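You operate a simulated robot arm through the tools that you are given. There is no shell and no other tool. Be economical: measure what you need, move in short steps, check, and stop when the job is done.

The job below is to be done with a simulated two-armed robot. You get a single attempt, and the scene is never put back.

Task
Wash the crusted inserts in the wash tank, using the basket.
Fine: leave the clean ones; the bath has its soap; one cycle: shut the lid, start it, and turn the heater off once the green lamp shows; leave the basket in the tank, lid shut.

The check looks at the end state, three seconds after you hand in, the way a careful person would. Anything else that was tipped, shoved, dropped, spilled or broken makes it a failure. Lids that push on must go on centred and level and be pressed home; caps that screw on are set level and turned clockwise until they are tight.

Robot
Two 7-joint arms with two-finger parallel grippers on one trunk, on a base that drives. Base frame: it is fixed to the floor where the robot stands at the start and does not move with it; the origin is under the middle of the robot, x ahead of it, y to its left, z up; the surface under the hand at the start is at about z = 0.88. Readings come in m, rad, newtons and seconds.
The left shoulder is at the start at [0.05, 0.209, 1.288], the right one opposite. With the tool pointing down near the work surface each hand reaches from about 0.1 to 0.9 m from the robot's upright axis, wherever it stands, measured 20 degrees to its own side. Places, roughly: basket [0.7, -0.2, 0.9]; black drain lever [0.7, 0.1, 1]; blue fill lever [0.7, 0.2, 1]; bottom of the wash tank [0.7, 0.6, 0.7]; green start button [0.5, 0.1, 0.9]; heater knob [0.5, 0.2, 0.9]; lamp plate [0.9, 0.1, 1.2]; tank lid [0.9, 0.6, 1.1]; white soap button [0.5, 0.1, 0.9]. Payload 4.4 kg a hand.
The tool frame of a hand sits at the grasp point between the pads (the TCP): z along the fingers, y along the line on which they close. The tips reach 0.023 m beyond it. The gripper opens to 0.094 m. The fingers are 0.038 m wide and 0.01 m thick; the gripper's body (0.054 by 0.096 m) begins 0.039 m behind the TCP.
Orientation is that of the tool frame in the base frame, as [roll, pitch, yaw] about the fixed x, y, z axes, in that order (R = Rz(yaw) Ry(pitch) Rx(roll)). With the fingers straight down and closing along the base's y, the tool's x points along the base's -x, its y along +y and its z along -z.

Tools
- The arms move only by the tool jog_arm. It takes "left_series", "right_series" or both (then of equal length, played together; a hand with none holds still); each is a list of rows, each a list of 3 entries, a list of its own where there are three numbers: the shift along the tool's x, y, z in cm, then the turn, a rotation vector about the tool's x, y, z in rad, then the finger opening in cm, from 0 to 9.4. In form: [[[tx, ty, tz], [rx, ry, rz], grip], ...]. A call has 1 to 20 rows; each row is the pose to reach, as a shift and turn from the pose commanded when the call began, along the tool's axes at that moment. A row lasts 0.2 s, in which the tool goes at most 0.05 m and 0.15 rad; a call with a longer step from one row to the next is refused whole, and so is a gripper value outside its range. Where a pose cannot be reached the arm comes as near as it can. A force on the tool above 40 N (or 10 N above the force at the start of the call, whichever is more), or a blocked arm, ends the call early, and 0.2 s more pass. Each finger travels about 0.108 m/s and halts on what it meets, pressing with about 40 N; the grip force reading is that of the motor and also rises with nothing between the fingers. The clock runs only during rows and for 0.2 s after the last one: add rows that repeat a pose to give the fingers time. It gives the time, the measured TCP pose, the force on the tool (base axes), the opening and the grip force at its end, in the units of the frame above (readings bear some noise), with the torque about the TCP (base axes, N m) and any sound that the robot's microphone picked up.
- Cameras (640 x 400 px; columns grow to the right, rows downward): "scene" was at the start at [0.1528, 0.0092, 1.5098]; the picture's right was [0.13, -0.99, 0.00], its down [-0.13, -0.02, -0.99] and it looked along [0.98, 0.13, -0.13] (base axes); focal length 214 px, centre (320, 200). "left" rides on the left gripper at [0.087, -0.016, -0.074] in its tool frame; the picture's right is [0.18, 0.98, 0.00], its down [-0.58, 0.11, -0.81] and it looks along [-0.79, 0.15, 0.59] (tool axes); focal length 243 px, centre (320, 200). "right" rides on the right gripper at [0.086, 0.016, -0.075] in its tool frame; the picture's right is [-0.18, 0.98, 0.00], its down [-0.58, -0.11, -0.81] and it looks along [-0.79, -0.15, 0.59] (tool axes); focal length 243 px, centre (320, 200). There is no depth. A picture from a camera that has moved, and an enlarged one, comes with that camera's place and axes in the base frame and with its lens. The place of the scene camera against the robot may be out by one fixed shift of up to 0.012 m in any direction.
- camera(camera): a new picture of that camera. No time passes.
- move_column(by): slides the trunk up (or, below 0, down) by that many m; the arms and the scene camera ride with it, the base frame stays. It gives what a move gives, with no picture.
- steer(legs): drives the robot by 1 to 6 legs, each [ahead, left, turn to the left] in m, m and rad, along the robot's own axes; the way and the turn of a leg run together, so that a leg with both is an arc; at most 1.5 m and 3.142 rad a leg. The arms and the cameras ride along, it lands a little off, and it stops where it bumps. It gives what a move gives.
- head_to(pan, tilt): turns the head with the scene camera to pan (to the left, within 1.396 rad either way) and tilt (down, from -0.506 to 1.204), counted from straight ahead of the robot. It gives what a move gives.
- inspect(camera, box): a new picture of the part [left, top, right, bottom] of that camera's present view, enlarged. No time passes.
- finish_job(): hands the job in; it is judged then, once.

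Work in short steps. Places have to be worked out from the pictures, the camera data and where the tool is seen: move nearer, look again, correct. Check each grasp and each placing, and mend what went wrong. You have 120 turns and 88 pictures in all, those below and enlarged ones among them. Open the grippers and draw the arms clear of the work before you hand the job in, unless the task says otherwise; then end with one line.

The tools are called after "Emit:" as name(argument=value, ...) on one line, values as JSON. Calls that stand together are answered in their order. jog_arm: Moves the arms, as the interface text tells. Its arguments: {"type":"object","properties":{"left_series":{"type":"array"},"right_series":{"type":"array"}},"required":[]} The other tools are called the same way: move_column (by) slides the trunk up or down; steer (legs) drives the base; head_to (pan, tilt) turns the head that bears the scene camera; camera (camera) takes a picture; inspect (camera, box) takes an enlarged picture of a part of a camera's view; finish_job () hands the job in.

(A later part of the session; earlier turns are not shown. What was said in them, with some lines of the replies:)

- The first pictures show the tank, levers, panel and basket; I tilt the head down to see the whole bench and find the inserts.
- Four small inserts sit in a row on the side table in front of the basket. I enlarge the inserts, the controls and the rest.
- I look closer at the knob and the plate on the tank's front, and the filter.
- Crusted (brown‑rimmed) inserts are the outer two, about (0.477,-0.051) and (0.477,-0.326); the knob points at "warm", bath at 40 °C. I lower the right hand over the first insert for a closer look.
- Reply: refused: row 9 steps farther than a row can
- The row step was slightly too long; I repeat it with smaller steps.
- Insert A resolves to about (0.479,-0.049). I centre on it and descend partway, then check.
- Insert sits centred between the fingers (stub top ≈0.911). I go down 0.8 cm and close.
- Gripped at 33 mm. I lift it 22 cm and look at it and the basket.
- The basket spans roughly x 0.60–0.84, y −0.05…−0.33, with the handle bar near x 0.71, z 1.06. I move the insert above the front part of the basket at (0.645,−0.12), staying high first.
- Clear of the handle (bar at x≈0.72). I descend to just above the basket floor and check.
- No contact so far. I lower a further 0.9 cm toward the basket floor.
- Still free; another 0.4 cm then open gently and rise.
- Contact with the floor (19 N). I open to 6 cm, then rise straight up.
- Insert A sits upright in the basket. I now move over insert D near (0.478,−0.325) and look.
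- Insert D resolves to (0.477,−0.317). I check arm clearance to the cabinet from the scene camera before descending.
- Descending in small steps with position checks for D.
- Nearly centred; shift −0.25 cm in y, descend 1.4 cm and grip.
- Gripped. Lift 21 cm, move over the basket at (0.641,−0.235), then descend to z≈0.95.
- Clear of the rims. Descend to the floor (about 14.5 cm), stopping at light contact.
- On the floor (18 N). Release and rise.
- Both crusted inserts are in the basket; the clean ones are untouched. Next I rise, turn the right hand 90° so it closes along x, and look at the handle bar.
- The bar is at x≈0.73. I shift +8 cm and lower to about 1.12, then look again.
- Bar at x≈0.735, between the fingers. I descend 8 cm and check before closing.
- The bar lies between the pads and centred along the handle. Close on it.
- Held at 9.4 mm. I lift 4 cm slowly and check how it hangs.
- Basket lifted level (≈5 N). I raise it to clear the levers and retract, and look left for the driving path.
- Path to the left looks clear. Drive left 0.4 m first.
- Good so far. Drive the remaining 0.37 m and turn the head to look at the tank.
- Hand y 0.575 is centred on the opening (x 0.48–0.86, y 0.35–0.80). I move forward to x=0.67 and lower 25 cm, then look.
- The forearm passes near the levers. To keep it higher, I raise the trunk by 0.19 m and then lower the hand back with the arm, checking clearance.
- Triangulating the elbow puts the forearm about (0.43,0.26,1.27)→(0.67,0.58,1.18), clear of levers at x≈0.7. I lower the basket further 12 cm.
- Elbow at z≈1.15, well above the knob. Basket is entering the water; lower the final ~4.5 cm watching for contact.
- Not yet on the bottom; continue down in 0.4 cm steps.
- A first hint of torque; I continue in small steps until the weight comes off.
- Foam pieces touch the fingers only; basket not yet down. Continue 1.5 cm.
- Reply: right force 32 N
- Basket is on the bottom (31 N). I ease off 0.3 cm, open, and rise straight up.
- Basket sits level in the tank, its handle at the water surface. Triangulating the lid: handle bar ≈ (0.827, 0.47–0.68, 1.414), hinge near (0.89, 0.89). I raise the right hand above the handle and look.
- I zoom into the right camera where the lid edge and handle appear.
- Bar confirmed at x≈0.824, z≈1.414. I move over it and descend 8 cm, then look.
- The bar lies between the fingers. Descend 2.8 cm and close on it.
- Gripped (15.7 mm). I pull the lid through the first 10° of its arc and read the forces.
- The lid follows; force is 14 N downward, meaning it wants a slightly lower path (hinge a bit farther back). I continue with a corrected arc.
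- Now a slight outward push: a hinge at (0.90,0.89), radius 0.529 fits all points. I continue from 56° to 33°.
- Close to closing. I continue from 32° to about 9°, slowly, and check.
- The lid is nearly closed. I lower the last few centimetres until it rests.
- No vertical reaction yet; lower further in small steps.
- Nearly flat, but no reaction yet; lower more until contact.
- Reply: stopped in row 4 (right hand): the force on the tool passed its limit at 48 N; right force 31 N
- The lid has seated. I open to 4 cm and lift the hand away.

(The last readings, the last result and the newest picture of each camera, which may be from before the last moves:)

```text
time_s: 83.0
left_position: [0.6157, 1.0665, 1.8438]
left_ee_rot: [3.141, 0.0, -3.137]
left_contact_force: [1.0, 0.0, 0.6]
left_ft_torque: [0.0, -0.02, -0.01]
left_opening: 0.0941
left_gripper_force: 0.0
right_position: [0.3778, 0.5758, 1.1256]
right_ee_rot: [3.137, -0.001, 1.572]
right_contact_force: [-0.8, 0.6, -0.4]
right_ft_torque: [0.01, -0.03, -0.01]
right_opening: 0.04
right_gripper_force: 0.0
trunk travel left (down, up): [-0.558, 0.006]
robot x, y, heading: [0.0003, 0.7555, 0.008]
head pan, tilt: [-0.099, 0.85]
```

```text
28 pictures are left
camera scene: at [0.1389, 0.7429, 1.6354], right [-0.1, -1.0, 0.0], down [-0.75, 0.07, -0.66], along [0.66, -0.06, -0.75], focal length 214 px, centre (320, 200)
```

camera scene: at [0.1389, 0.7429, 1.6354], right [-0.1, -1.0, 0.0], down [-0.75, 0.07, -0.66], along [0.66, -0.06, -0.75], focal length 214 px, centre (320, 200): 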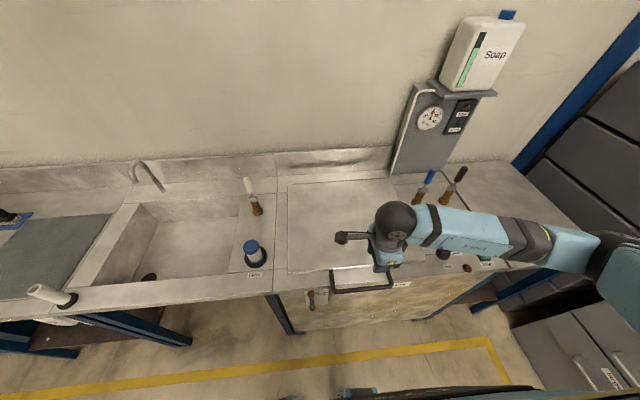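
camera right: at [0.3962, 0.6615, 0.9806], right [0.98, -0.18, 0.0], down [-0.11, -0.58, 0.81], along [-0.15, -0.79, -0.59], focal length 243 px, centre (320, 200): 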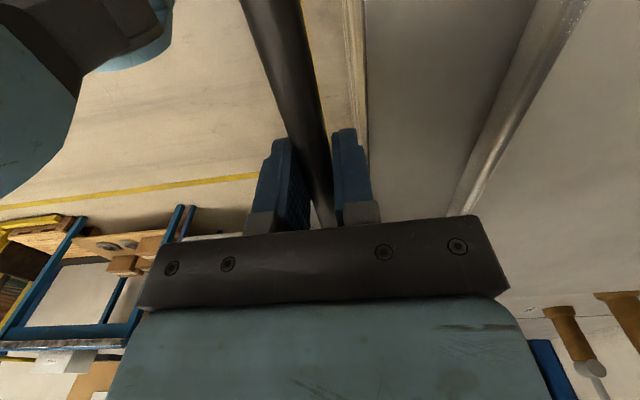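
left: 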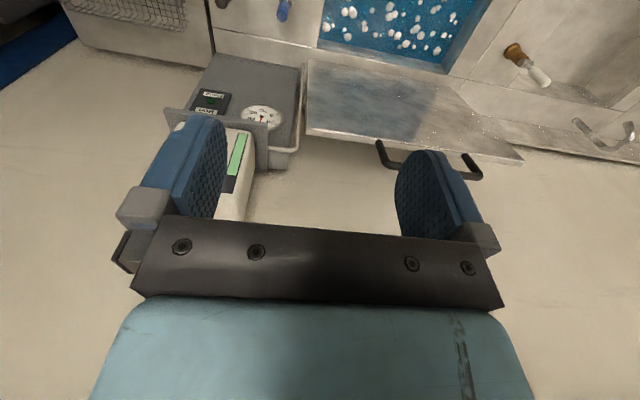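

Lid is shut. I drive right 0.46 m so the right hand is over the controls, and look.

Emit:
steer(legs=[[0, -0.46, 0]])

Emit:
camera(camera="scene")

Emit:
camera(camera="right")

```text
time_s: 87.5
left_position: [0.6162, 0.6129, 1.8437]
left_ee_rot: [-3.141, 0.001, 3.14]
left_contact_force: [0.1, -0.8, 0.7]
left_ft_torque: [0.01, -0.02, 0.01]
left_opening: 0.0942
left_gripper_force: 0.2
right_position: [0.3771, 0.1232, 1.1263]
right_ee_rot: [3.138, 0.0, 1.566]
right_contact_force: [0.1, 1.0, -0.7]
right_ft_torque: [-0.02, 0.01, -0.02]
right_opening: 0.0401
right_gripper_force: 0.1
trunk travel left (down, up): [-0.558, 0.006]
robot x, y, heading: [-0.004, 0.3014, 0.001]
head pan, tilt: [-0.099, 0.85]
```

```text
27 pictures are left
camera scene: at [0.1386, 0.2916, 1.6354], right [-0.1, -0.99, 0.0], down [-0.75, 0.08, -0.66], along [0.66, -0.07, -0.75], focal length 214 px, centre (320, 200)
```

scene: 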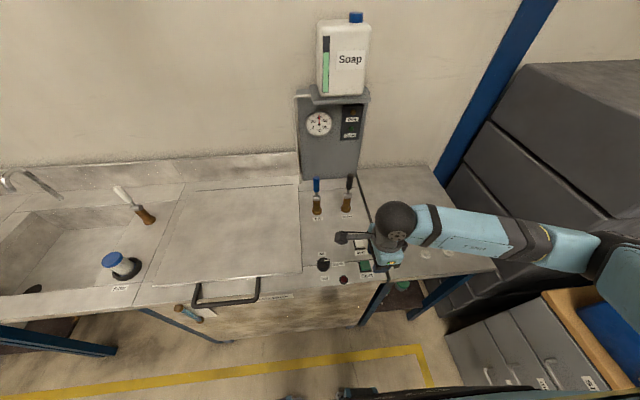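

```text
26 pictures are left
camera right: at [0.3921, 0.2093, 1.2002], right [0.98, -0.19, 0.01], down [-0.12, -0.58, 0.81], along [-0.15, -0.79, -0.59], focal length 243 px, centre (320, 200)
```

right: 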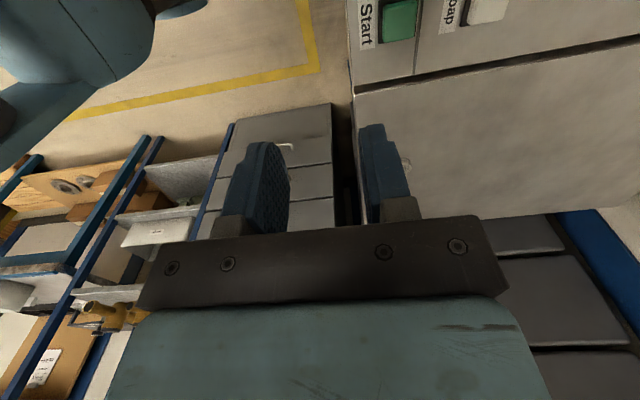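

I close the gripper and move above the Start button (≈0.453,0.102); I also check the lid edge and sight glass.

Emit:
jog_arm(right_series=[[[0, 2.5, 0], [0, 0, 0], 2], [[-1, 5, 0], [0, 0, 0], 0], [[-2.1, 7.6, 0], [0, 0, 0], 0], [[-2.1, 7.6, 4], [0, 0, 0], 0], [[-2.1, 7.6, 8], [0, 0, 0], 0], [[-2.1, 7.6, 13], [0, 0, 0], 0], [[-2.1, 7.6, 13], [0, 0, 0], 0]])

Emit:
camera(camera="right")

Emit:
inspect(camera="scene", box=[150, 180, 310, 330])

```text
time_s: 89.1
left_position: [0.6167, 0.6126, 1.8432]
left_ee_rot: [-3.141, 0.002, 3.141]
left_contact_force: [0.3, 0.4, 0.1]
left_ft_torque: [0.02, -0.01, -0.03]
left_opening: 0.0941
left_gripper_force: 0.0
right_position: [0.4554, 0.1056, 0.9948]
right_ee_rot: [3.137, -0.002, 1.566]
right_contact_force: [0.6, 0.1, 0.1]
right_ft_torque: [-0.03, -0.02, 0.0]
right_opening: 0.0001
right_gripper_force: 40.4
trunk travel left (down, up): [-0.558, 0.006]
robot x, y, heading: [-0.0012, 0.303, -0.003]
head pan, tilt: [-0.099, 0.85]
```

```text
25 pictures are left
camera right: at [0.4702, 0.1914, 1.0697], right [0.98, -0.19, 0.01], down [-0.12, -0.58, 0.81], along [-0.15, -0.79, -0.59], focal length 243 px, centre (320, 200)
```

right: 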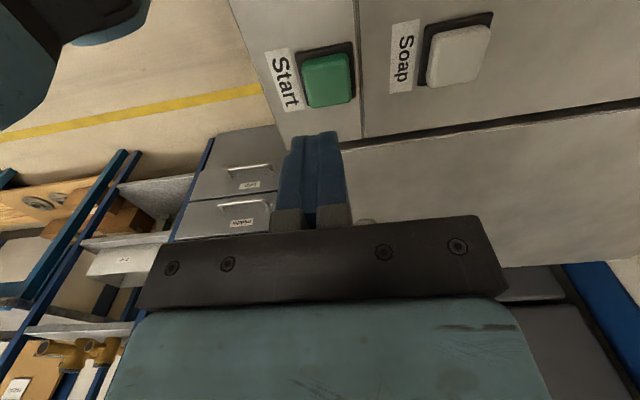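

```text
2.67 times, centred on (230, 255) of scene
camera zoom: at [0.1384, 0.2912, 1.6355], right [-0.1, -0.99, 0.0], down [-0.75, 0.08, -0.66], along [0.66, -0.07, -0.75], focal length 572 px, centre (560, 53)
```

zoom: 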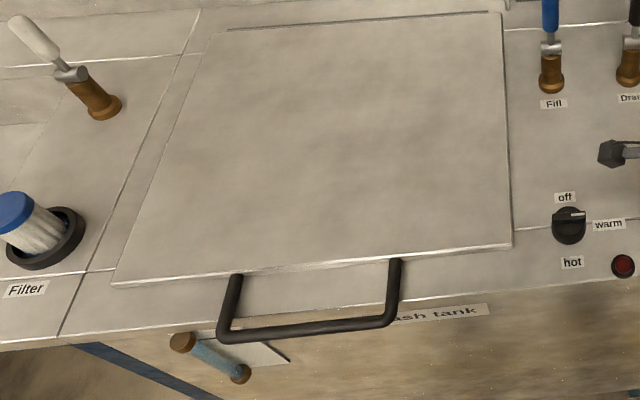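

Lid lies flat. Fingers are right over Start (≈0.459,0.107). I descend and press gently.

Emit:
jog_arm(right_series=[[[0, 0.3, 3], [0, 0, 0], 0], [[0, 0.3, 5], [0, 0, 0], 0], [[0, 0.3, 6], [0, 0, 0], 0], [[0, 0.3, 6.4], [0, 0, 0], 0], [[0, 0.3, 6.8], [0, 0, 0], 0], [[0, 0.3, 7.2], [0, 0, 0], 0], [[0, 0.3, 7.2], [0, 0, 0], 0]])

Emit:
inspect(camera="scene", box=[295, 95, 375, 145])

```text
time_s: 90.7
left_position: [0.6174, 0.6118, 1.8442]
left_ee_rot: [-3.141, 0.001, 3.139]
left_contact_force: [0.7, -0.3, -0.6]
left_ft_torque: [-0.01, 0.0, 0.02]
left_opening: 0.0938
left_gripper_force: 0.1
right_position: [0.4573, 0.103, 0.9251]
right_ee_rot: [3.137, -0.001, 1.568]
right_contact_force: [0.2, -0.4, 0.6]
right_ft_torque: [0.01, -0.04, 0.01]
right_opening: 0.0
right_gripper_force: 40.7
trunk travel left (down, up): [-0.558, 0.006]
robot x, y, heading: [0.0003, 0.3031, -0.006]
head pan, tilt: [-0.099, 0.85]
```

```text
8.00 times, centred on (335, 120) of scene
camera zoom: at [0.1386, 0.291, 1.6354], right [-0.1, -0.99, 0.0], down [-0.75, 0.08, -0.66], along [0.66, -0.07, -0.75], focal length 1716 px, centre (200, 840)
```

zoom: 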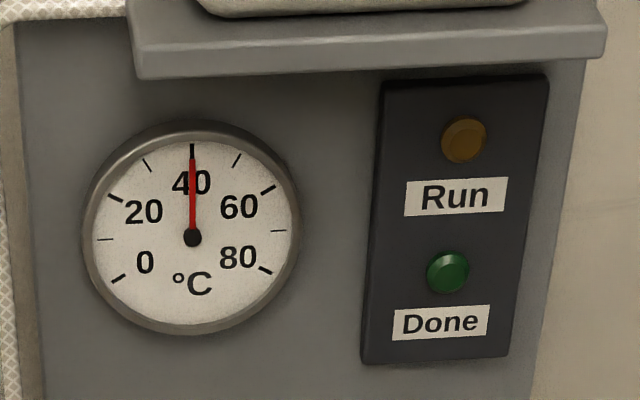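

No contact yet (tips ≈0.902). Press on in small steps.

Emit:
jog_arm(right_series=[[[0, 0.1, 0.3], [0, 0, 0], 0], [[0, 0.1, 0.6], [0, 0, 0], 0], [[0, 0.1, 0.9], [0, 0, 0], 0], [[0, 0.1, 1.2], [0, 0, 0], 0], [[0, 0.1, 1.2], [0, 0, 0], 0]])

```text
time_s: 91.9
left_position: [0.6138, 0.6121, 1.8449]
left_ee_rot: [3.142, 0.002, 3.141]
left_contact_force: [0.1, -0.3, -1.0]
left_ft_torque: [-0.01, 0.0, 0.0]
left_opening: 0.0942
left_gripper_force: 0.0
right_position: [0.4592, 0.103, 0.9143]
right_ee_rot: [3.132, -0.001, 1.568]
right_contact_force: [2.6, -3.3, 23.2]
right_ft_torque: [-0.18, -0.05, -0.08]
right_opening: 0.0
right_gripper_force: 39.9
trunk travel left (down, up): [-0.558, 0.006]
robot x, y, heading: [0.0018, 0.3025, -0.002]
head pan, tilt: [-0.099, 0.85]
heard: click
```

A click was heard. I raise the hand and check the lamps.

Emit:
jog_arm(right_series=[[[0, 0, -2], [0, 0, 0], 0], [[0, 0, -6], [0, 0, 0], 0], [[0, 0, -10], [0, 0, 0], 0], [[0, 0, -10], [0, 0, 0], 0]])

Emit:
inspect(camera="scene", box=[295, 95, 375, 145])

```text
time_s: 92.9
left_position: [0.6182, 0.6118, 1.8437]
left_ee_rot: [-3.14, -0.001, -3.141]
left_contact_force: [0.8, 0.1, 0.1]
left_ft_torque: [0.02, -0.01, 0.02]
left_opening: 0.0939
left_gripper_force: 0.0
right_position: [0.458, 0.1007, 1.0113]
right_ee_rot: [3.139, 0.002, 1.567]
right_contact_force: [0.0, 0.6, -0.7]
right_ft_torque: [-0.02, 0.01, 0.02]
right_opening: 0.0001
right_gripper_force: 40.0
trunk travel left (down, up): [-0.558, 0.006]
robot x, y, heading: [-0.0033, 0.3039, -0.005]
head pan, tilt: [-0.099, 0.85]
```

```text
8.00 times, centred on (335, 120) of scene
camera zoom: at [0.1392, 0.2909, 1.6353], right [-0.1, -0.99, 0.0], down [-0.75, 0.08, -0.66], along [0.66, -0.07, -0.75], focal length 1716 px, centre (200, 840)
```

zoom: 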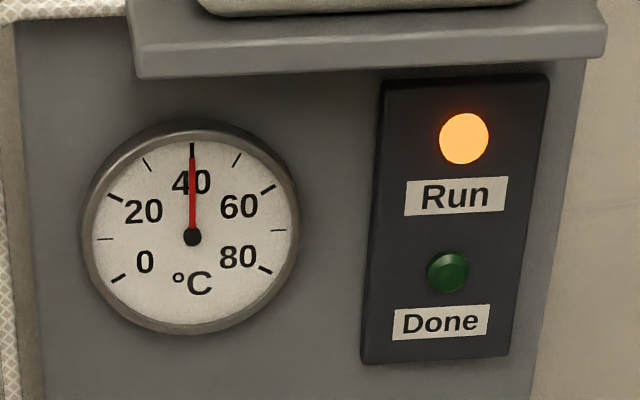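

The Run lamp is lit. While it runs I position the hand above the heater knob (≈0.475,0.24).

Emit:
jog_arm(right_series=[[[0, 0, -3], [0, 0, 0], 1], [[4, 0.5, -4], [0, 0, 0], 3], [[8, 1, -4], [0, 0, 0], 5], [[12, 1.5, -4], [0, 0, 0], 5], [[14, 1.7, -4], [0, 0, 0], 5], [[14, 1.7, -4], [0, 0, 0], 5]])

Emit:
camera(camera="right")

Emit:
camera(camera="scene")

```text
time_s: 94.3
left_position: [0.6166, 0.6108, 1.8441]
left_ee_rot: [3.141, 0.001, 3.14]
left_contact_force: [-0.4, -0.5, -0.4]
left_ft_torque: [0.01, 0.05, -0.02]
left_opening: 0.0939
left_gripper_force: 0.0
right_position: [0.474, 0.2416, 1.0511]
right_ee_rot: [3.138, -0.003, 1.567]
right_contact_force: [0.7, -0.8, 0.5]
right_ft_torque: [0.0, 0.0, 0.02]
right_opening: 0.0499
right_gripper_force: 0.1
trunk travel left (down, up): [-0.558, 0.006]
robot x, y, heading: [-0.0036, 0.2984, -0.004]
head pan, tilt: [-0.099, 0.85]
```

```text
21 pictures are left
camera right: at [0.4883, 0.3283, 1.1253], right [0.98, -0.19, 0.01], down [-0.12, -0.58, 0.81], along [-0.15, -0.79, -0.59], focal length 243 px, centre (320, 200)
```

right: 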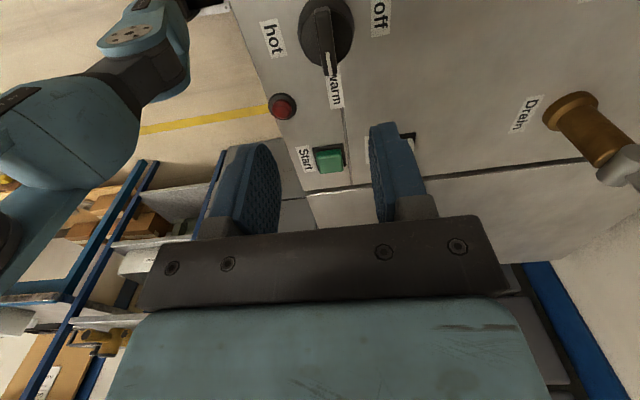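

```text
20 pictures are left
camera scene: at [0.1385, 0.2905, 1.6354], right [-0.1, -0.99, 0.0], down [-0.75, 0.08, -0.66], along [0.66, -0.07, -0.75], focal length 214 px, centre (320, 200)
```

scene: 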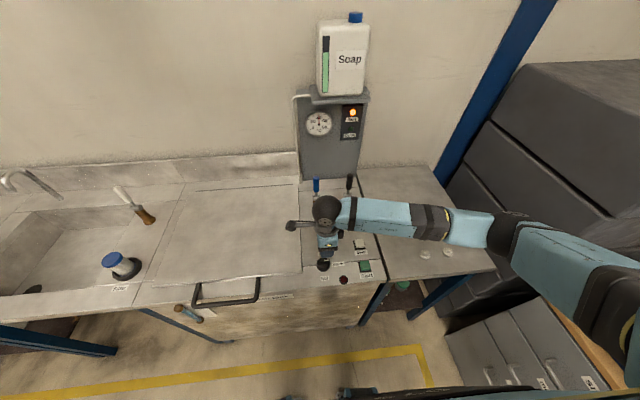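

The knob (pointing at warm) is at about (0.479,0.250). I centre and descend to z≈0.965, then check.

Emit:
jog_arm(right_series=[[[0.9, 0.5, 2], [0, 0, 0], 4], [[0.9, 0.5, 5], [0, 0, 0], 4], [[0.9, 0.5, 8.5], [0, 0, 0], 4], [[0.9, 0.5, 8.5], [0, 0, 0], 4]])

Emit:
camera(camera="right")

Emit:
inspect(camera="scene", box=[280, 200, 380, 300])

```text
time_s: 95.3
left_position: [0.6156, 0.6117, 1.8431]
left_ee_rot: [3.141, 0.003, 3.14]
left_contact_force: [0.0, 0.2, -0.3]
left_ft_torque: [-0.03, 0.03, 0.01]
left_opening: 0.094
left_gripper_force: 0.1
right_position: [0.4791, 0.2508, 0.9661]
right_ee_rot: [3.136, 0.0, 1.569]
right_contact_force: [-0.2, 0.1, -1.4]
right_ft_torque: [0.0, -0.02, -0.03]
right_opening: 0.04
right_gripper_force: 0.0
trunk travel left (down, up): [-0.558, 0.006]
robot x, y, heading: [-0.0008, 0.2997, 0.001]
head pan, tilt: [-0.099, 0.85]
```

```text
19 pictures are left
camera right: at [0.4953, 0.3374, 1.04], right [0.98, -0.19, 0.01], down [-0.12, -0.58, 0.81], along [-0.15, -0.79, -0.59], focal length 243 px, centre (320, 200)
```

right: 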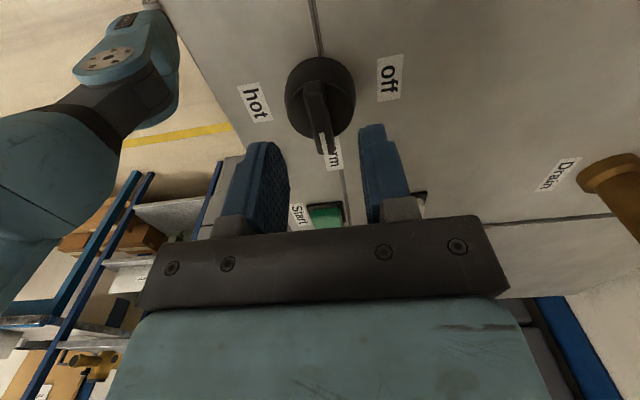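

```text
4.00 times, centred on (330, 250) of scene
camera zoom: at [0.1386, 0.2914, 1.6354], right [-0.1, -0.99, 0.0], down [-0.75, 0.08, -0.66], along [0.66, -0.07, -0.75], focal length 858 px, centre (280, 0)
```

zoom: 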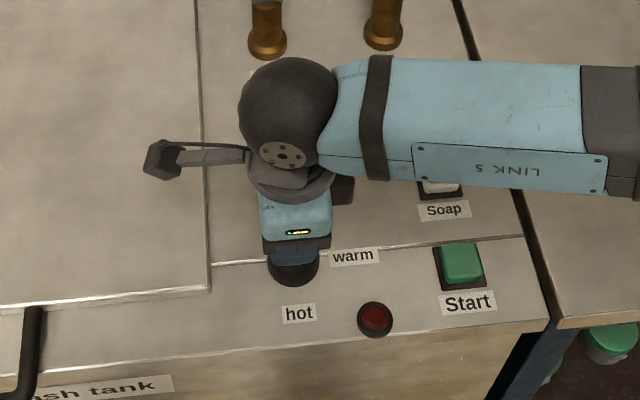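

Knob centre ≈(0.480,0.256). I wait a few seconds and check the lamps.

Emit:
jog_arm(right_series=[[[0.4, 0.1, 0], [0, 0, 0], 4], [[0.4, 0.1, 0], [0, 0, 0], 4], [[0.4, 0.1, 0], [0, 0, 0], 4], [[0.4, 0.1, 0], [0, 0, 0], 4], [[0.4, 0.1, 0], [0, 0, 0], 4], [[0.4, 0.1, 0], [0, 0, 0], 4], [[0.4, 0.1, 0], [0, 0, 0], 4], [[0.4, 0.1, 0], [0, 0, 0], 4], [[0.4, 0.1, 0], [0, 0, 0], 4], [[0.4, 0.1, 0], [0, 0, 0], 4], [[0.4, 0.1, 0], [0, 0, 0], 4], [[0.4, 0.1, 0], [0, 0, 0], 4], [[0.4, 0.1, 0], [0, 0, 0], 4], [[0.4, 0.1, 0], [0, 0, 0], 4], [[0.4, 0.1, 0], [0, 0, 0], 4], [[0.4, 0.1, 0], [0, 0, 0], 4], [[0.4, 0.1, 0], [0, 0, 0], 4], [[0.4, 0.1, 0], [0, 0, 0], 4], [[0.4, 0.1, 0], [0, 0, 0], 4], [[0.4, 0.1, 0], [0, 0, 0], 4]])

Emit:
inspect(camera="scene", box=[295, 95, 375, 145])

```text
time_s: 99.5
left_position: [0.6165, 0.6123, 1.8437]
left_ee_rot: [3.14, 0.002, 3.14]
left_contact_force: [-0.2, 0.4, 0.1]
left_ft_torque: [-0.01, 0.02, 0.0]
left_opening: 0.0941
left_gripper_force: 0.0
right_position: [0.4822, 0.2549, 0.9667]
right_ee_rot: [3.134, 0.0, 1.567]
right_contact_force: [0.3, 0.3, -0.8]
right_ft_torque: [0.01, -0.01, 0.01]
right_opening: 0.0401
right_gripper_force: 0.1
trunk travel left (down, up): [-0.558, 0.006]
robot x, y, heading: [-0.0044, 0.301, 0.002]
head pan, tilt: [-0.099, 0.85]
```

```text
8.00 times, centred on (335, 120) of scene
camera zoom: at [0.1385, 0.291, 1.6354], right [-0.1, -0.99, 0.0], down [-0.75, 0.08, -0.66], along [0.66, -0.07, -0.75], focal length 1716 px, centre (200, 840)
```

zoom: 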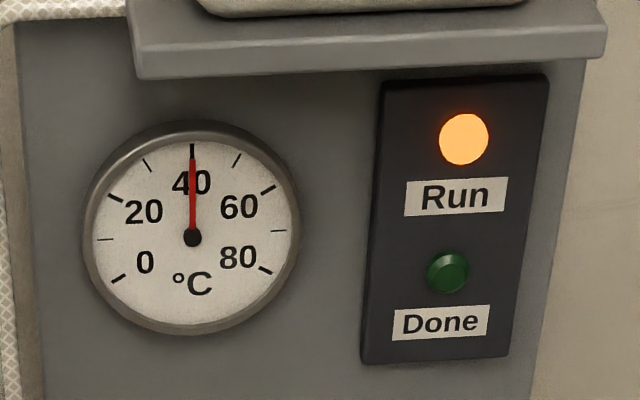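

Still running; I keep waiting in place.

Emit:
jog_arm(right_series=[[[0, 0, 0], [0, 0, 0], 4], [[0, 0, 0], [0, 0, 0], 4], [[0, 0, 0], [0, 0, 0], 4], [[0, 0, 0], [0, 0, 0], 4], [[0, 0, 0], [0, 0, 0], 4], [[0, 0, 0], [0, 0, 0], 4], [[0, 0, 0], [0, 0, 0], 4], [[0, 0, 0], [0, 0, 0], 4], [[0, 0, 0], [0, 0, 0], 4], [[0, 0, 0], [0, 0, 0], 4], [[0, 0, 0], [0, 0, 0], 4], [[0, 0, 0], [0, 0, 0], 4], [[0, 0, 0], [0, 0, 0], 4], [[0, 0, 0], [0, 0, 0], 4], [[0, 0, 0], [0, 0, 0], 4], [[0, 0, 0], [0, 0, 0], 4], [[0, 0, 0], [0, 0, 0], 4], [[0, 0, 0], [0, 0, 0], 4], [[0, 0, 0], [0, 0, 0], 4], [[0, 0, 0], [0, 0, 0], 4]])

Emit:
jog_arm(right_series=[[[0, 0, 0], [0, 0, 0], 4], [[0, 0, 0], [0, 0, 0], 4], [[0, 0, 0], [0, 0, 0], 4], [[0, 0, 0], [0, 0, 0], 4], [[0, 0, 0], [0, 0, 0], 4], [[0, 0, 0], [0, 0, 0], 4], [[0, 0, 0], [0, 0, 0], 4], [[0, 0, 0], [0, 0, 0], 4], [[0, 0, 0], [0, 0, 0], 4], [[0, 0, 0], [0, 0, 0], 4], [[0, 0, 0], [0, 0, 0], 4], [[0, 0, 0], [0, 0, 0], 4], [[0, 0, 0], [0, 0, 0], 4], [[0, 0, 0], [0, 0, 0], 4], [[0, 0, 0], [0, 0, 0], 4], [[0, 0, 0], [0, 0, 0], 4], [[0, 0, 0], [0, 0, 0], 4], [[0, 0, 0], [0, 0, 0], 4], [[0, 0, 0], [0, 0, 0], 4], [[0, 0, 0], [0, 0, 0], 4]])

Emit:
inspect(camera="scene", box=[295, 95, 375, 145])

```text
time_s: 103.7
left_position: [0.6164, 0.6121, 1.845]
left_ee_rot: [3.14, 0.003, 3.14]
left_contact_force: [-0.5, 0.8, 0.2]
left_ft_torque: [-0.01, 0.03, 0.0]
left_opening: 0.0941
left_gripper_force: 0.0
right_position: [0.4824, 0.2546, 0.9656]
right_ee_rot: [3.138, 0.001, 1.568]
right_contact_force: [0.0, 0.3, -0.1]
right_ft_torque: [0.03, 0.03, 0.0]
right_opening: 0.0404
right_gripper_force: 0.1
trunk travel left (down, up): [-0.558, 0.006]
robot x, y, heading: [-0.0044, 0.2996, 0.001]
head pan, tilt: [-0.099, 0.85]
```

```text
time_s: 107.9
left_position: [0.6179, 0.6103, 1.8436]
left_ee_rot: [3.141, 0.001, 3.14]
left_contact_force: [-0.2, 0.0, -0.3]
left_ft_torque: [-0.01, -0.01, 0.0]
left_opening: 0.0941
left_gripper_force: 0.1
right_position: [0.4813, 0.2549, 0.966]
right_ee_rot: [3.135, 0.0, 1.565]
right_contact_force: [0.4, 0.5, 0.1]
right_ft_torque: [0.0, 0.01, -0.02]
right_opening: 0.0399
right_gripper_force: 0.0
trunk travel left (down, up): [-0.558, 0.006]
robot x, y, heading: [-0.0003, 0.307, -0.009]
head pan, tilt: [-0.099, 0.85]
```

```text
8.00 times, centred on (335, 120) of scene
camera zoom: at [0.1385, 0.291, 1.6354], right [-0.1, -0.99, 0.0], down [-0.75, 0.08, -0.66], along [0.66, -0.07, -0.75], focal length 1716 px, centre (200, 840)
```

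zoom: 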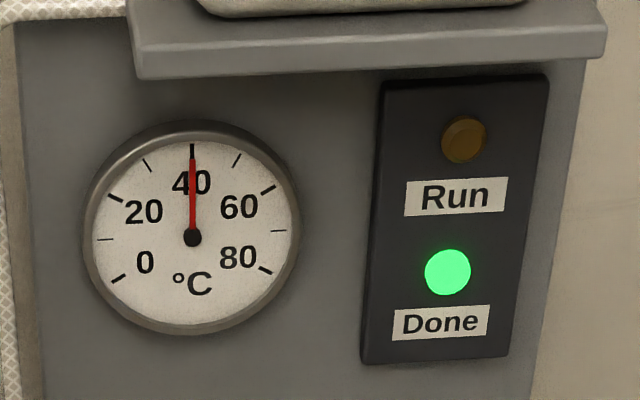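

Green Done lamp is lit. Now I descend slowly onto the knob bar.

Emit:
jog_arm(right_series=[[[0, -0.1, 1], [0, 0, 0], 4], [[0, -0.1, 2], [0, 0, 0], 4], [[0, -0.1, 3], [0, 0, 0], 4], [[0, -0.1, 3], [0, 0, 0], 4]])

Emit:
camera(camera="right")

```text
time_s: 108.9
left_position: [0.6168, 0.6124, 1.8431]
left_ee_rot: [3.141, 0.001, 3.14]
left_contact_force: [0.6, -0.1, -0.2]
left_ft_torque: [-0.02, 0.01, -0.04]
left_opening: 0.094
left_gripper_force: 0.1
right_position: [0.4802, 0.254, 0.9373]
right_ee_rot: [3.136, 0.0, 1.568]
right_contact_force: [0.2, 0.4, 0.0]
right_ft_torque: [-0.03, 0.01, -0.03]
right_opening: 0.0399
right_gripper_force: 0.1
trunk travel left (down, up): [-0.558, 0.006]
robot x, y, heading: [-0.0, 0.3015, -0.007]
head pan, tilt: [-0.099, 0.85]
```

```text
15 pictures are left
camera right: at [0.4956, 0.3396, 1.0113], right [0.98, -0.19, 0.0], down [-0.11, -0.58, 0.81], along [-0.15, -0.79, -0.59], focal length 243 px, centre (320, 200)
```

right: 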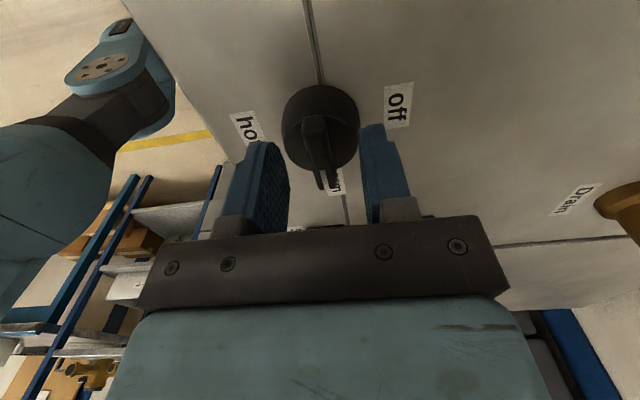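

The bar top is at about tip height (0.915). I narrow to 2.5 cm, descend 1 cm, and close on the bar.

Emit:
jog_arm(right_series=[[[0.1, 0, 0], [0, 0, 0], 2.6], [[0.1, 0, 0.5], [0, 0, 0], 2.6], [[0.1, 0, 1.0], [0, 0, 0], 2.6], [[0.1, 0, 1.0], [0, 0, 0], 1.5], [[0.1, 0, 1.0], [0, 0, 0], 0.5], [[0.1, 0, 1.0], [0, 0, 0], 0.2], [[0.1, 0, 1.0], [0, 0, 0], 0.2]])

```text
time_s: 110.5
left_position: [0.6167, 0.6115, 1.8439]
left_ee_rot: [-3.141, 0.002, 3.139]
left_contact_force: [-0.5, 0.1, -0.3]
left_ft_torque: [0.01, 0.03, 0.01]
left_opening: 0.0938
left_gripper_force: 0.0
right_position: [0.481, 0.2549, 0.9285]
right_ee_rot: [3.137, -0.002, 1.568]
right_contact_force: [-2.5, -0.4, 4.9]
right_ft_torque: [-0.08, 0.43, 0.0]
right_opening: 0.012
right_gripper_force: 44.7
trunk travel left (down, up): [-0.558, 0.006]
robot x, y, heading: [0.0014, 0.3041, -0.002]
head pan, tilt: [-0.099, 0.85]
```

Bar gripped (12 mm). I turn it counter-clockwise (seen from above) by 90° from warm to off.

Emit:
jog_arm(right_series=[[[0, 0, 0], [0, 0, -0.14], 0.2], [[0, 0, 0], [0, 0, -0.28], 0.2], [[0, 0, 0], [0, 0, -0.42], 0.2], [[0, 0, 0], [0, 0, -0.56], 0.2], [[0, 0, 0], [0, 0, -0.7], 0.2], [[0, 0, 0], [0, 0, -0.84], 0.2], [[0, 0, 0], [0, 0, -0.98], 0.2], [[0, 0, 0], [0, 0, -1.12], 0.2], [[0, 0, 0], [0, 0, -1.26], 0.2], [[0, 0, 0], [0, 0, -1.4], 0.2], [[0, 0, 0], [0, 0, -1.5], 0.2], [[0, 0, 0], [0, 0, -1.571], 0.2], [[0, 0, 0], [0, 0, -1.571], 0.2]])

Emit:
camera(camera="right")

```text
time_s: 111.9
left_position: [0.6131, 0.6092, 1.8458]
left_ee_rot: [-3.141, 0.003, 3.137]
left_contact_force: [0.0, -0.3, 0.3]
left_ft_torque: [0.01, 0.01, 0.01]
left_opening: 0.094
left_gripper_force: 0.1
right_position: [0.4762, 0.252, 0.9281]
right_ee_rot: [-3.141, 0.003, 2.339]
right_contact_force: [-16.5, -13.1, 24.0]
right_ft_torque: [-0.78, -0.27, -0.14]
right_opening: 0.0119
right_gripper_force: 45.2
trunk travel left (down, up): [-0.558, 0.006]
robot x, y, heading: [0.0021, 0.3007, -0.007]
head pan, tilt: [-0.099, 0.85]
stopped in row 6 (right hand): the force on the tool passed its limit at 42 N (the readings are from after the stop); the commanded pose is now the measured one
```

```text
14 pictures are left
camera right: at [0.4256, 0.3264, 1.0027], right [0.83, 0.55, 0.0], down [0.33, -0.49, 0.81], along [0.44, -0.67, -0.59], focal length 243 px, centre (320, 200)
```

right: 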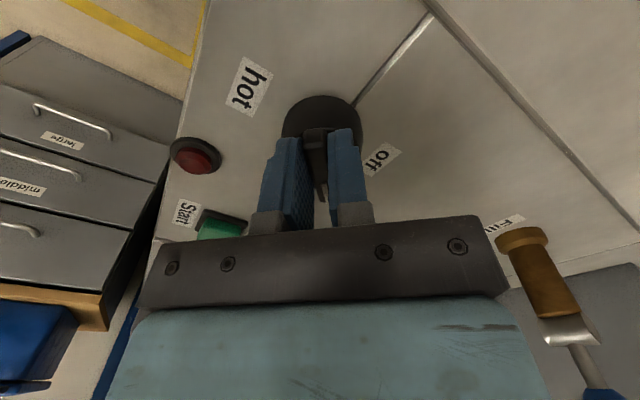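

It turned 45° before side force built up. I open, ease up slightly, regrip and continue.

Emit:
jog_arm(right_series=[[[0, 0, -0.2], [0, 0, 0], 1.8], [[0, 0, -0.2], [0, 0, 0], 2.6], [[0, 0, -0.2], [0, 0, 0], 2.6], [[0, 0, -0.2], [0, 0, 0], 1.5], [[0, 0, -0.2], [0, 0, 0], 0.5], [[0, 0, -0.2], [0, 0, 0], 0.2]])

Emit:
camera(camera="right")

```text
time_s: 113.3
left_position: [0.6142, 0.6087, 1.8438]
left_ee_rot: [3.141, 0.002, 3.138]
left_contact_force: [0.3, 0.7, 0.3]
left_ft_torque: [-0.01, -0.01, 0.01]
left_opening: 0.094
left_gripper_force: 0.0
right_position: [0.4748, 0.2516, 0.9298]
right_ee_rot: [-3.14, 0.003, 2.338]
right_contact_force: [-12.6, -13.2, 5.7]
right_ft_torque: [-0.41, -0.06, -0.1]
right_opening: 0.0122
right_gripper_force: 45.1
trunk travel left (down, up): [-0.558, 0.006]
robot x, y, heading: [-0.0028, 0.3021, -0.005]
head pan, tilt: [-0.099, 0.85]
```

```text
13 pictures are left
camera right: at [0.4269, 0.3251, 1.0027], right [0.83, 0.55, 0.0], down [0.33, -0.49, 0.81], along [0.44, -0.67, -0.59], focal length 243 px, centre (320, 200)
```

right: 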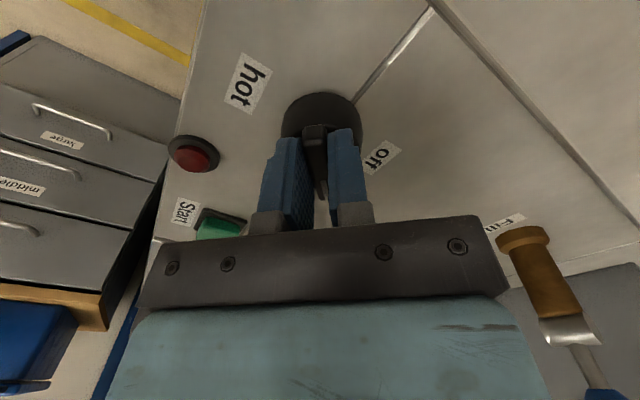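

The side force shows the knob axis lies nearer (0.479,0.243). I open, re-centre on that, close, then turn on.

Emit:
jog_arm(right_series=[[[0, 0, 0], [0, 0, 0], 1.8], [[0, 0, 0], [0, 0, 0], 2.8], [[-0.4, -0.15, 0], [0, 0, 0], 2.8], [[-0.9, -0.35, 0], [0, 0, 0], 2.8], [[-0.9, -0.35, 0], [0, 0, 0], 1.5], [[-0.9, -0.35, 0], [0, 0, 0], 0.5], [[-0.9, -0.35, 0], [0, 0, 0], 0.2]])

```text
time_s: 114.9
left_position: [0.6152, 0.6118, 1.8451]
left_ee_rot: [3.141, 0.005, 3.14]
left_contact_force: [0.5, 0.5, -0.3]
left_ft_torque: [0.04, 0.04, -0.01]
left_opening: 0.0942
left_gripper_force: 0.0
right_position: [0.4817, 0.2438, 0.9286]
right_ee_rot: [-3.141, 0.001, 2.342]
right_contact_force: [-1.1, -0.3, 6.4]
right_ft_torque: [0.04, 0.03, 0.03]
right_opening: 0.012
right_gripper_force: 44.9
trunk travel left (down, up): [-0.558, 0.006]
robot x, y, heading: [-0.0004, 0.3026, -0.005]
head pan, tilt: [-0.099, 0.85]
```

Side forces vanished. I turn the remaining 0.8 rad.

Emit:
jog_arm(right_series=[[[0, 0, 0], [0, 0, -0.14], 0.2], [[0, 0, 0], [0, 0, -0.28], 0.2], [[0, 0, 0], [0, 0, -0.42], 0.2], [[0, 0, 0], [0, 0, -0.56], 0.2], [[0, 0, 0], [0, 0, -0.7], 0.2], [[0, 0, 0], [0, 0, -0.8], 0.2], [[0, 0, 0], [0, 0, -0.8], 0.2]])

Emit:
camera(camera="right")

```text
time_s: 116.5
left_position: [0.6199, 0.6149, 1.8427]
left_ee_rot: [-3.141, -0.001, 3.139]
left_contact_force: [-0.2, 0.2, 0.6]
left_ft_torque: [-0.04, 0.01, -0.01]
left_opening: 0.094
left_gripper_force: 0.2
right_position: [0.4838, 0.2477, 0.9283]
right_ee_rot: [-3.14, 0.0, 3.141]
right_contact_force: [18.2, 17.9, -0.2]
right_ft_torque: [0.45, -1.7, -0.06]
right_opening: 0.0119
right_gripper_force: 44.7
trunk travel left (down, up): [-0.558, 0.006]
robot x, y, heading: [-0.0016, 0.2981, -0.003]
head pan, tilt: [-0.099, 0.85]
```

```text
12 pictures are left
camera right: at [0.3965, 0.2637, 1.0029], right [0.18, 0.98, 0.0], down [0.58, -0.11, 0.81], along [0.79, -0.15, -0.59], focal length 243 px, centre (320, 200)
```

right: 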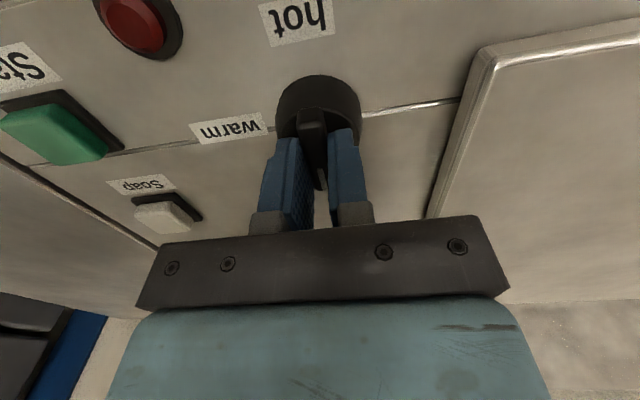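

The bar now points forward to "off". I open and lift clear, then look at the knob.

Emit:
jog_arm(right_series=[[[0, 0, 0], [0, 0, 0], 1.8], [[0, 0, 0], [0, 0, 0], 3], [[0, 0, 0], [0, 0, 0], 3], [[0, 0, -3], [0, 0, 0], 3], [[0, 0, -7], [0, 0, 0], 3], [[1, 0, -11], [0, 0, 0], 3], [[4, 0, -14], [0, 0, 0], 3], [[7, 0, -17], [0, 0, 0], 3], [[7, 0, -17], [0, 0, 0], 3]])

Emit:
camera(camera="right")

```text
time_s: 118.5
left_position: [0.6168, 0.612, 1.8438]
left_ee_rot: [3.141, -0.001, 3.139]
left_contact_force: [0.2, 0.3, -0.6]
left_ft_torque: [0.01, 0.01, 0.03]
left_opening: 0.094
left_gripper_force: 0.0
right_position: [0.4109, 0.2462, 1.0986]
right_ee_rot: [-3.14, 0.0, 3.139]
right_contact_force: [-0.4, 0.0, 1.1]
right_ft_torque: [0.01, 0.04, 0.0]
right_opening: 0.0301
right_gripper_force: 0.0
trunk travel left (down, up): [-0.558, 0.006]
robot x, y, heading: [-0.0009, 0.3045, -0.005]
head pan, tilt: [-0.099, 0.85]
```

```text
11 pictures are left
camera right: at [0.3237, 0.2624, 1.1729], right [0.19, 0.98, 0.0], down [0.58, -0.11, 0.81], along [0.79, -0.15, -0.59], focal length 243 px, centre (320, 200)
```

right: 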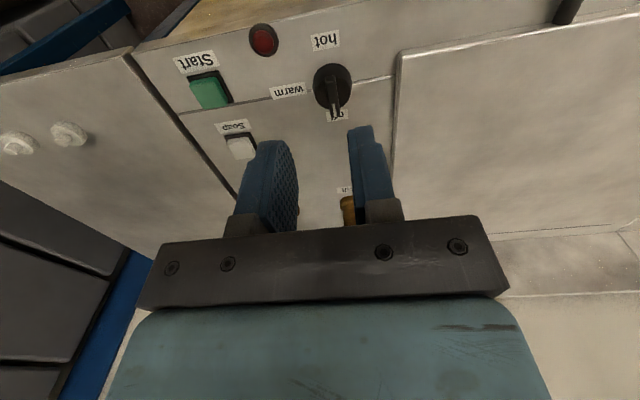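

The knob points at "off". I draw the right arm up and back, then do a final check of the scene.

Emit:
jog_arm(right_series=[[[0, 0, -4], [0, 0, 0], 6], [[2, -2, -8], [0, 0, 0], 6], [[4, -5, -10], [0, 0, 0], 6], [[4, -9, -12], [0, 0, 0], 6], [[4, -13, -14], [0, 0, 0], 6], [[4, -17, -16], [0, 0, 0], 6], [[4, -21, -18], [0, 0, 0], 6], [[4, -25, -20], [0, 0, 0], 6], [[4, -25, -20], [0, 0, 0], 6]])

Emit:
camera(camera="scene")

Emit:
inspect(camera="scene", box=[280, 200, 400, 290])

Emit:
inspect(camera="scene", box=[120, 90, 380, 320])

```text
time_s: 120.5
left_position: [0.6173, 0.6122, 1.8434]
left_ee_rot: [3.14, 0.001, 3.141]
left_contact_force: [0.0, -0.1, 0.5]
left_ft_torque: [0.01, 0.03, 0.01]
left_opening: 0.0939
left_gripper_force: 0.1
right_position: [0.3701, -0.0069, 1.301]
right_ee_rot: [-3.138, 0.0, -3.142]
right_contact_force: [1.0, -0.2, 0.1]
right_ft_torque: [-0.01, 0.0, -0.04]
right_opening: 0.0601
right_gripper_force: 0.0
trunk travel left (down, up): [-0.558, 0.006]
robot x, y, heading: [0.0008, 0.3035, -0.006]
head pan, tilt: [-0.099, 0.85]
```

```text
10 pictures are left
camera scene: at [0.1389, 0.2914, 1.6354], right [-0.1, -0.99, 0.0], down [-0.75, 0.08, -0.66], along [0.66, -0.07, -0.75], focal length 214 px, centre (320, 200)
```

scene: 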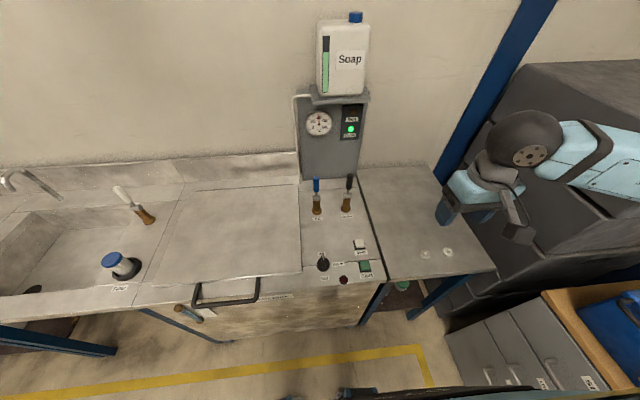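

```text
4.44 times, centred on (340, 245) of scene
camera zoom: at [0.1389, 0.2914, 1.6354], right [-0.1, -0.99, 0.0], down [-0.75, 0.08, -0.66], along [0.66, -0.07, -0.75], focal length 953 px, centre (231, 0)
```

zoom: 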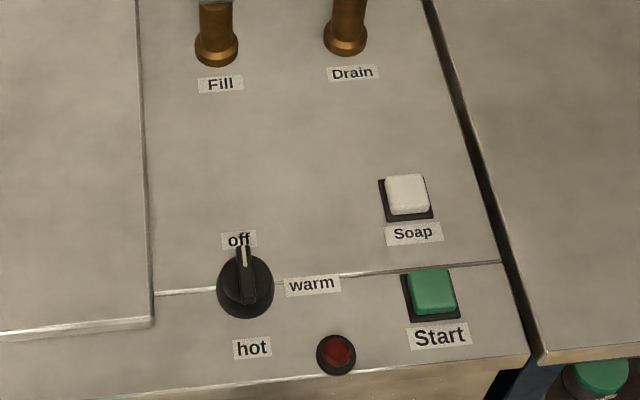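

```text
1.74 times, centred on (250, 205) of scene
camera zoom: at [0.1389, 0.2914, 1.6354], right [-0.1, -0.99, 0.0], down [-0.75, 0.08, -0.66], along [0.66, -0.07, -0.75], focal length 373 px, centre (442, 191)
```

zoom: 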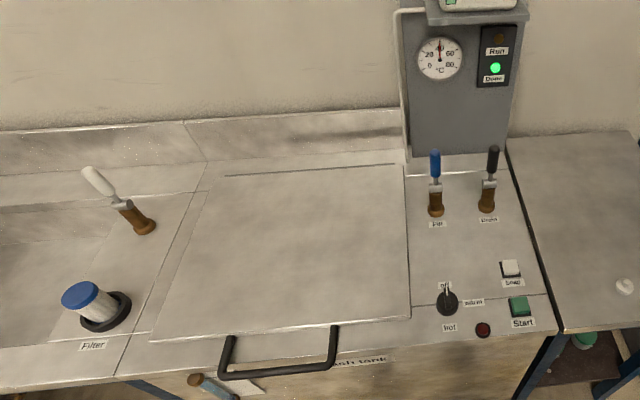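

The heater is off, the green lamp is lit, the lid is shut with the basket inside, the clean inserts are untouched, and both arms are clear with grippers open. I hand the job in.

Emit:
finish_job()

```text
The job is handed in.
```

The two crusted inserts went through one wash cycle in the basket: the green lamp is lit, the heater is off, the lid is shut with the basket inside, and the clean inserts were left alone.
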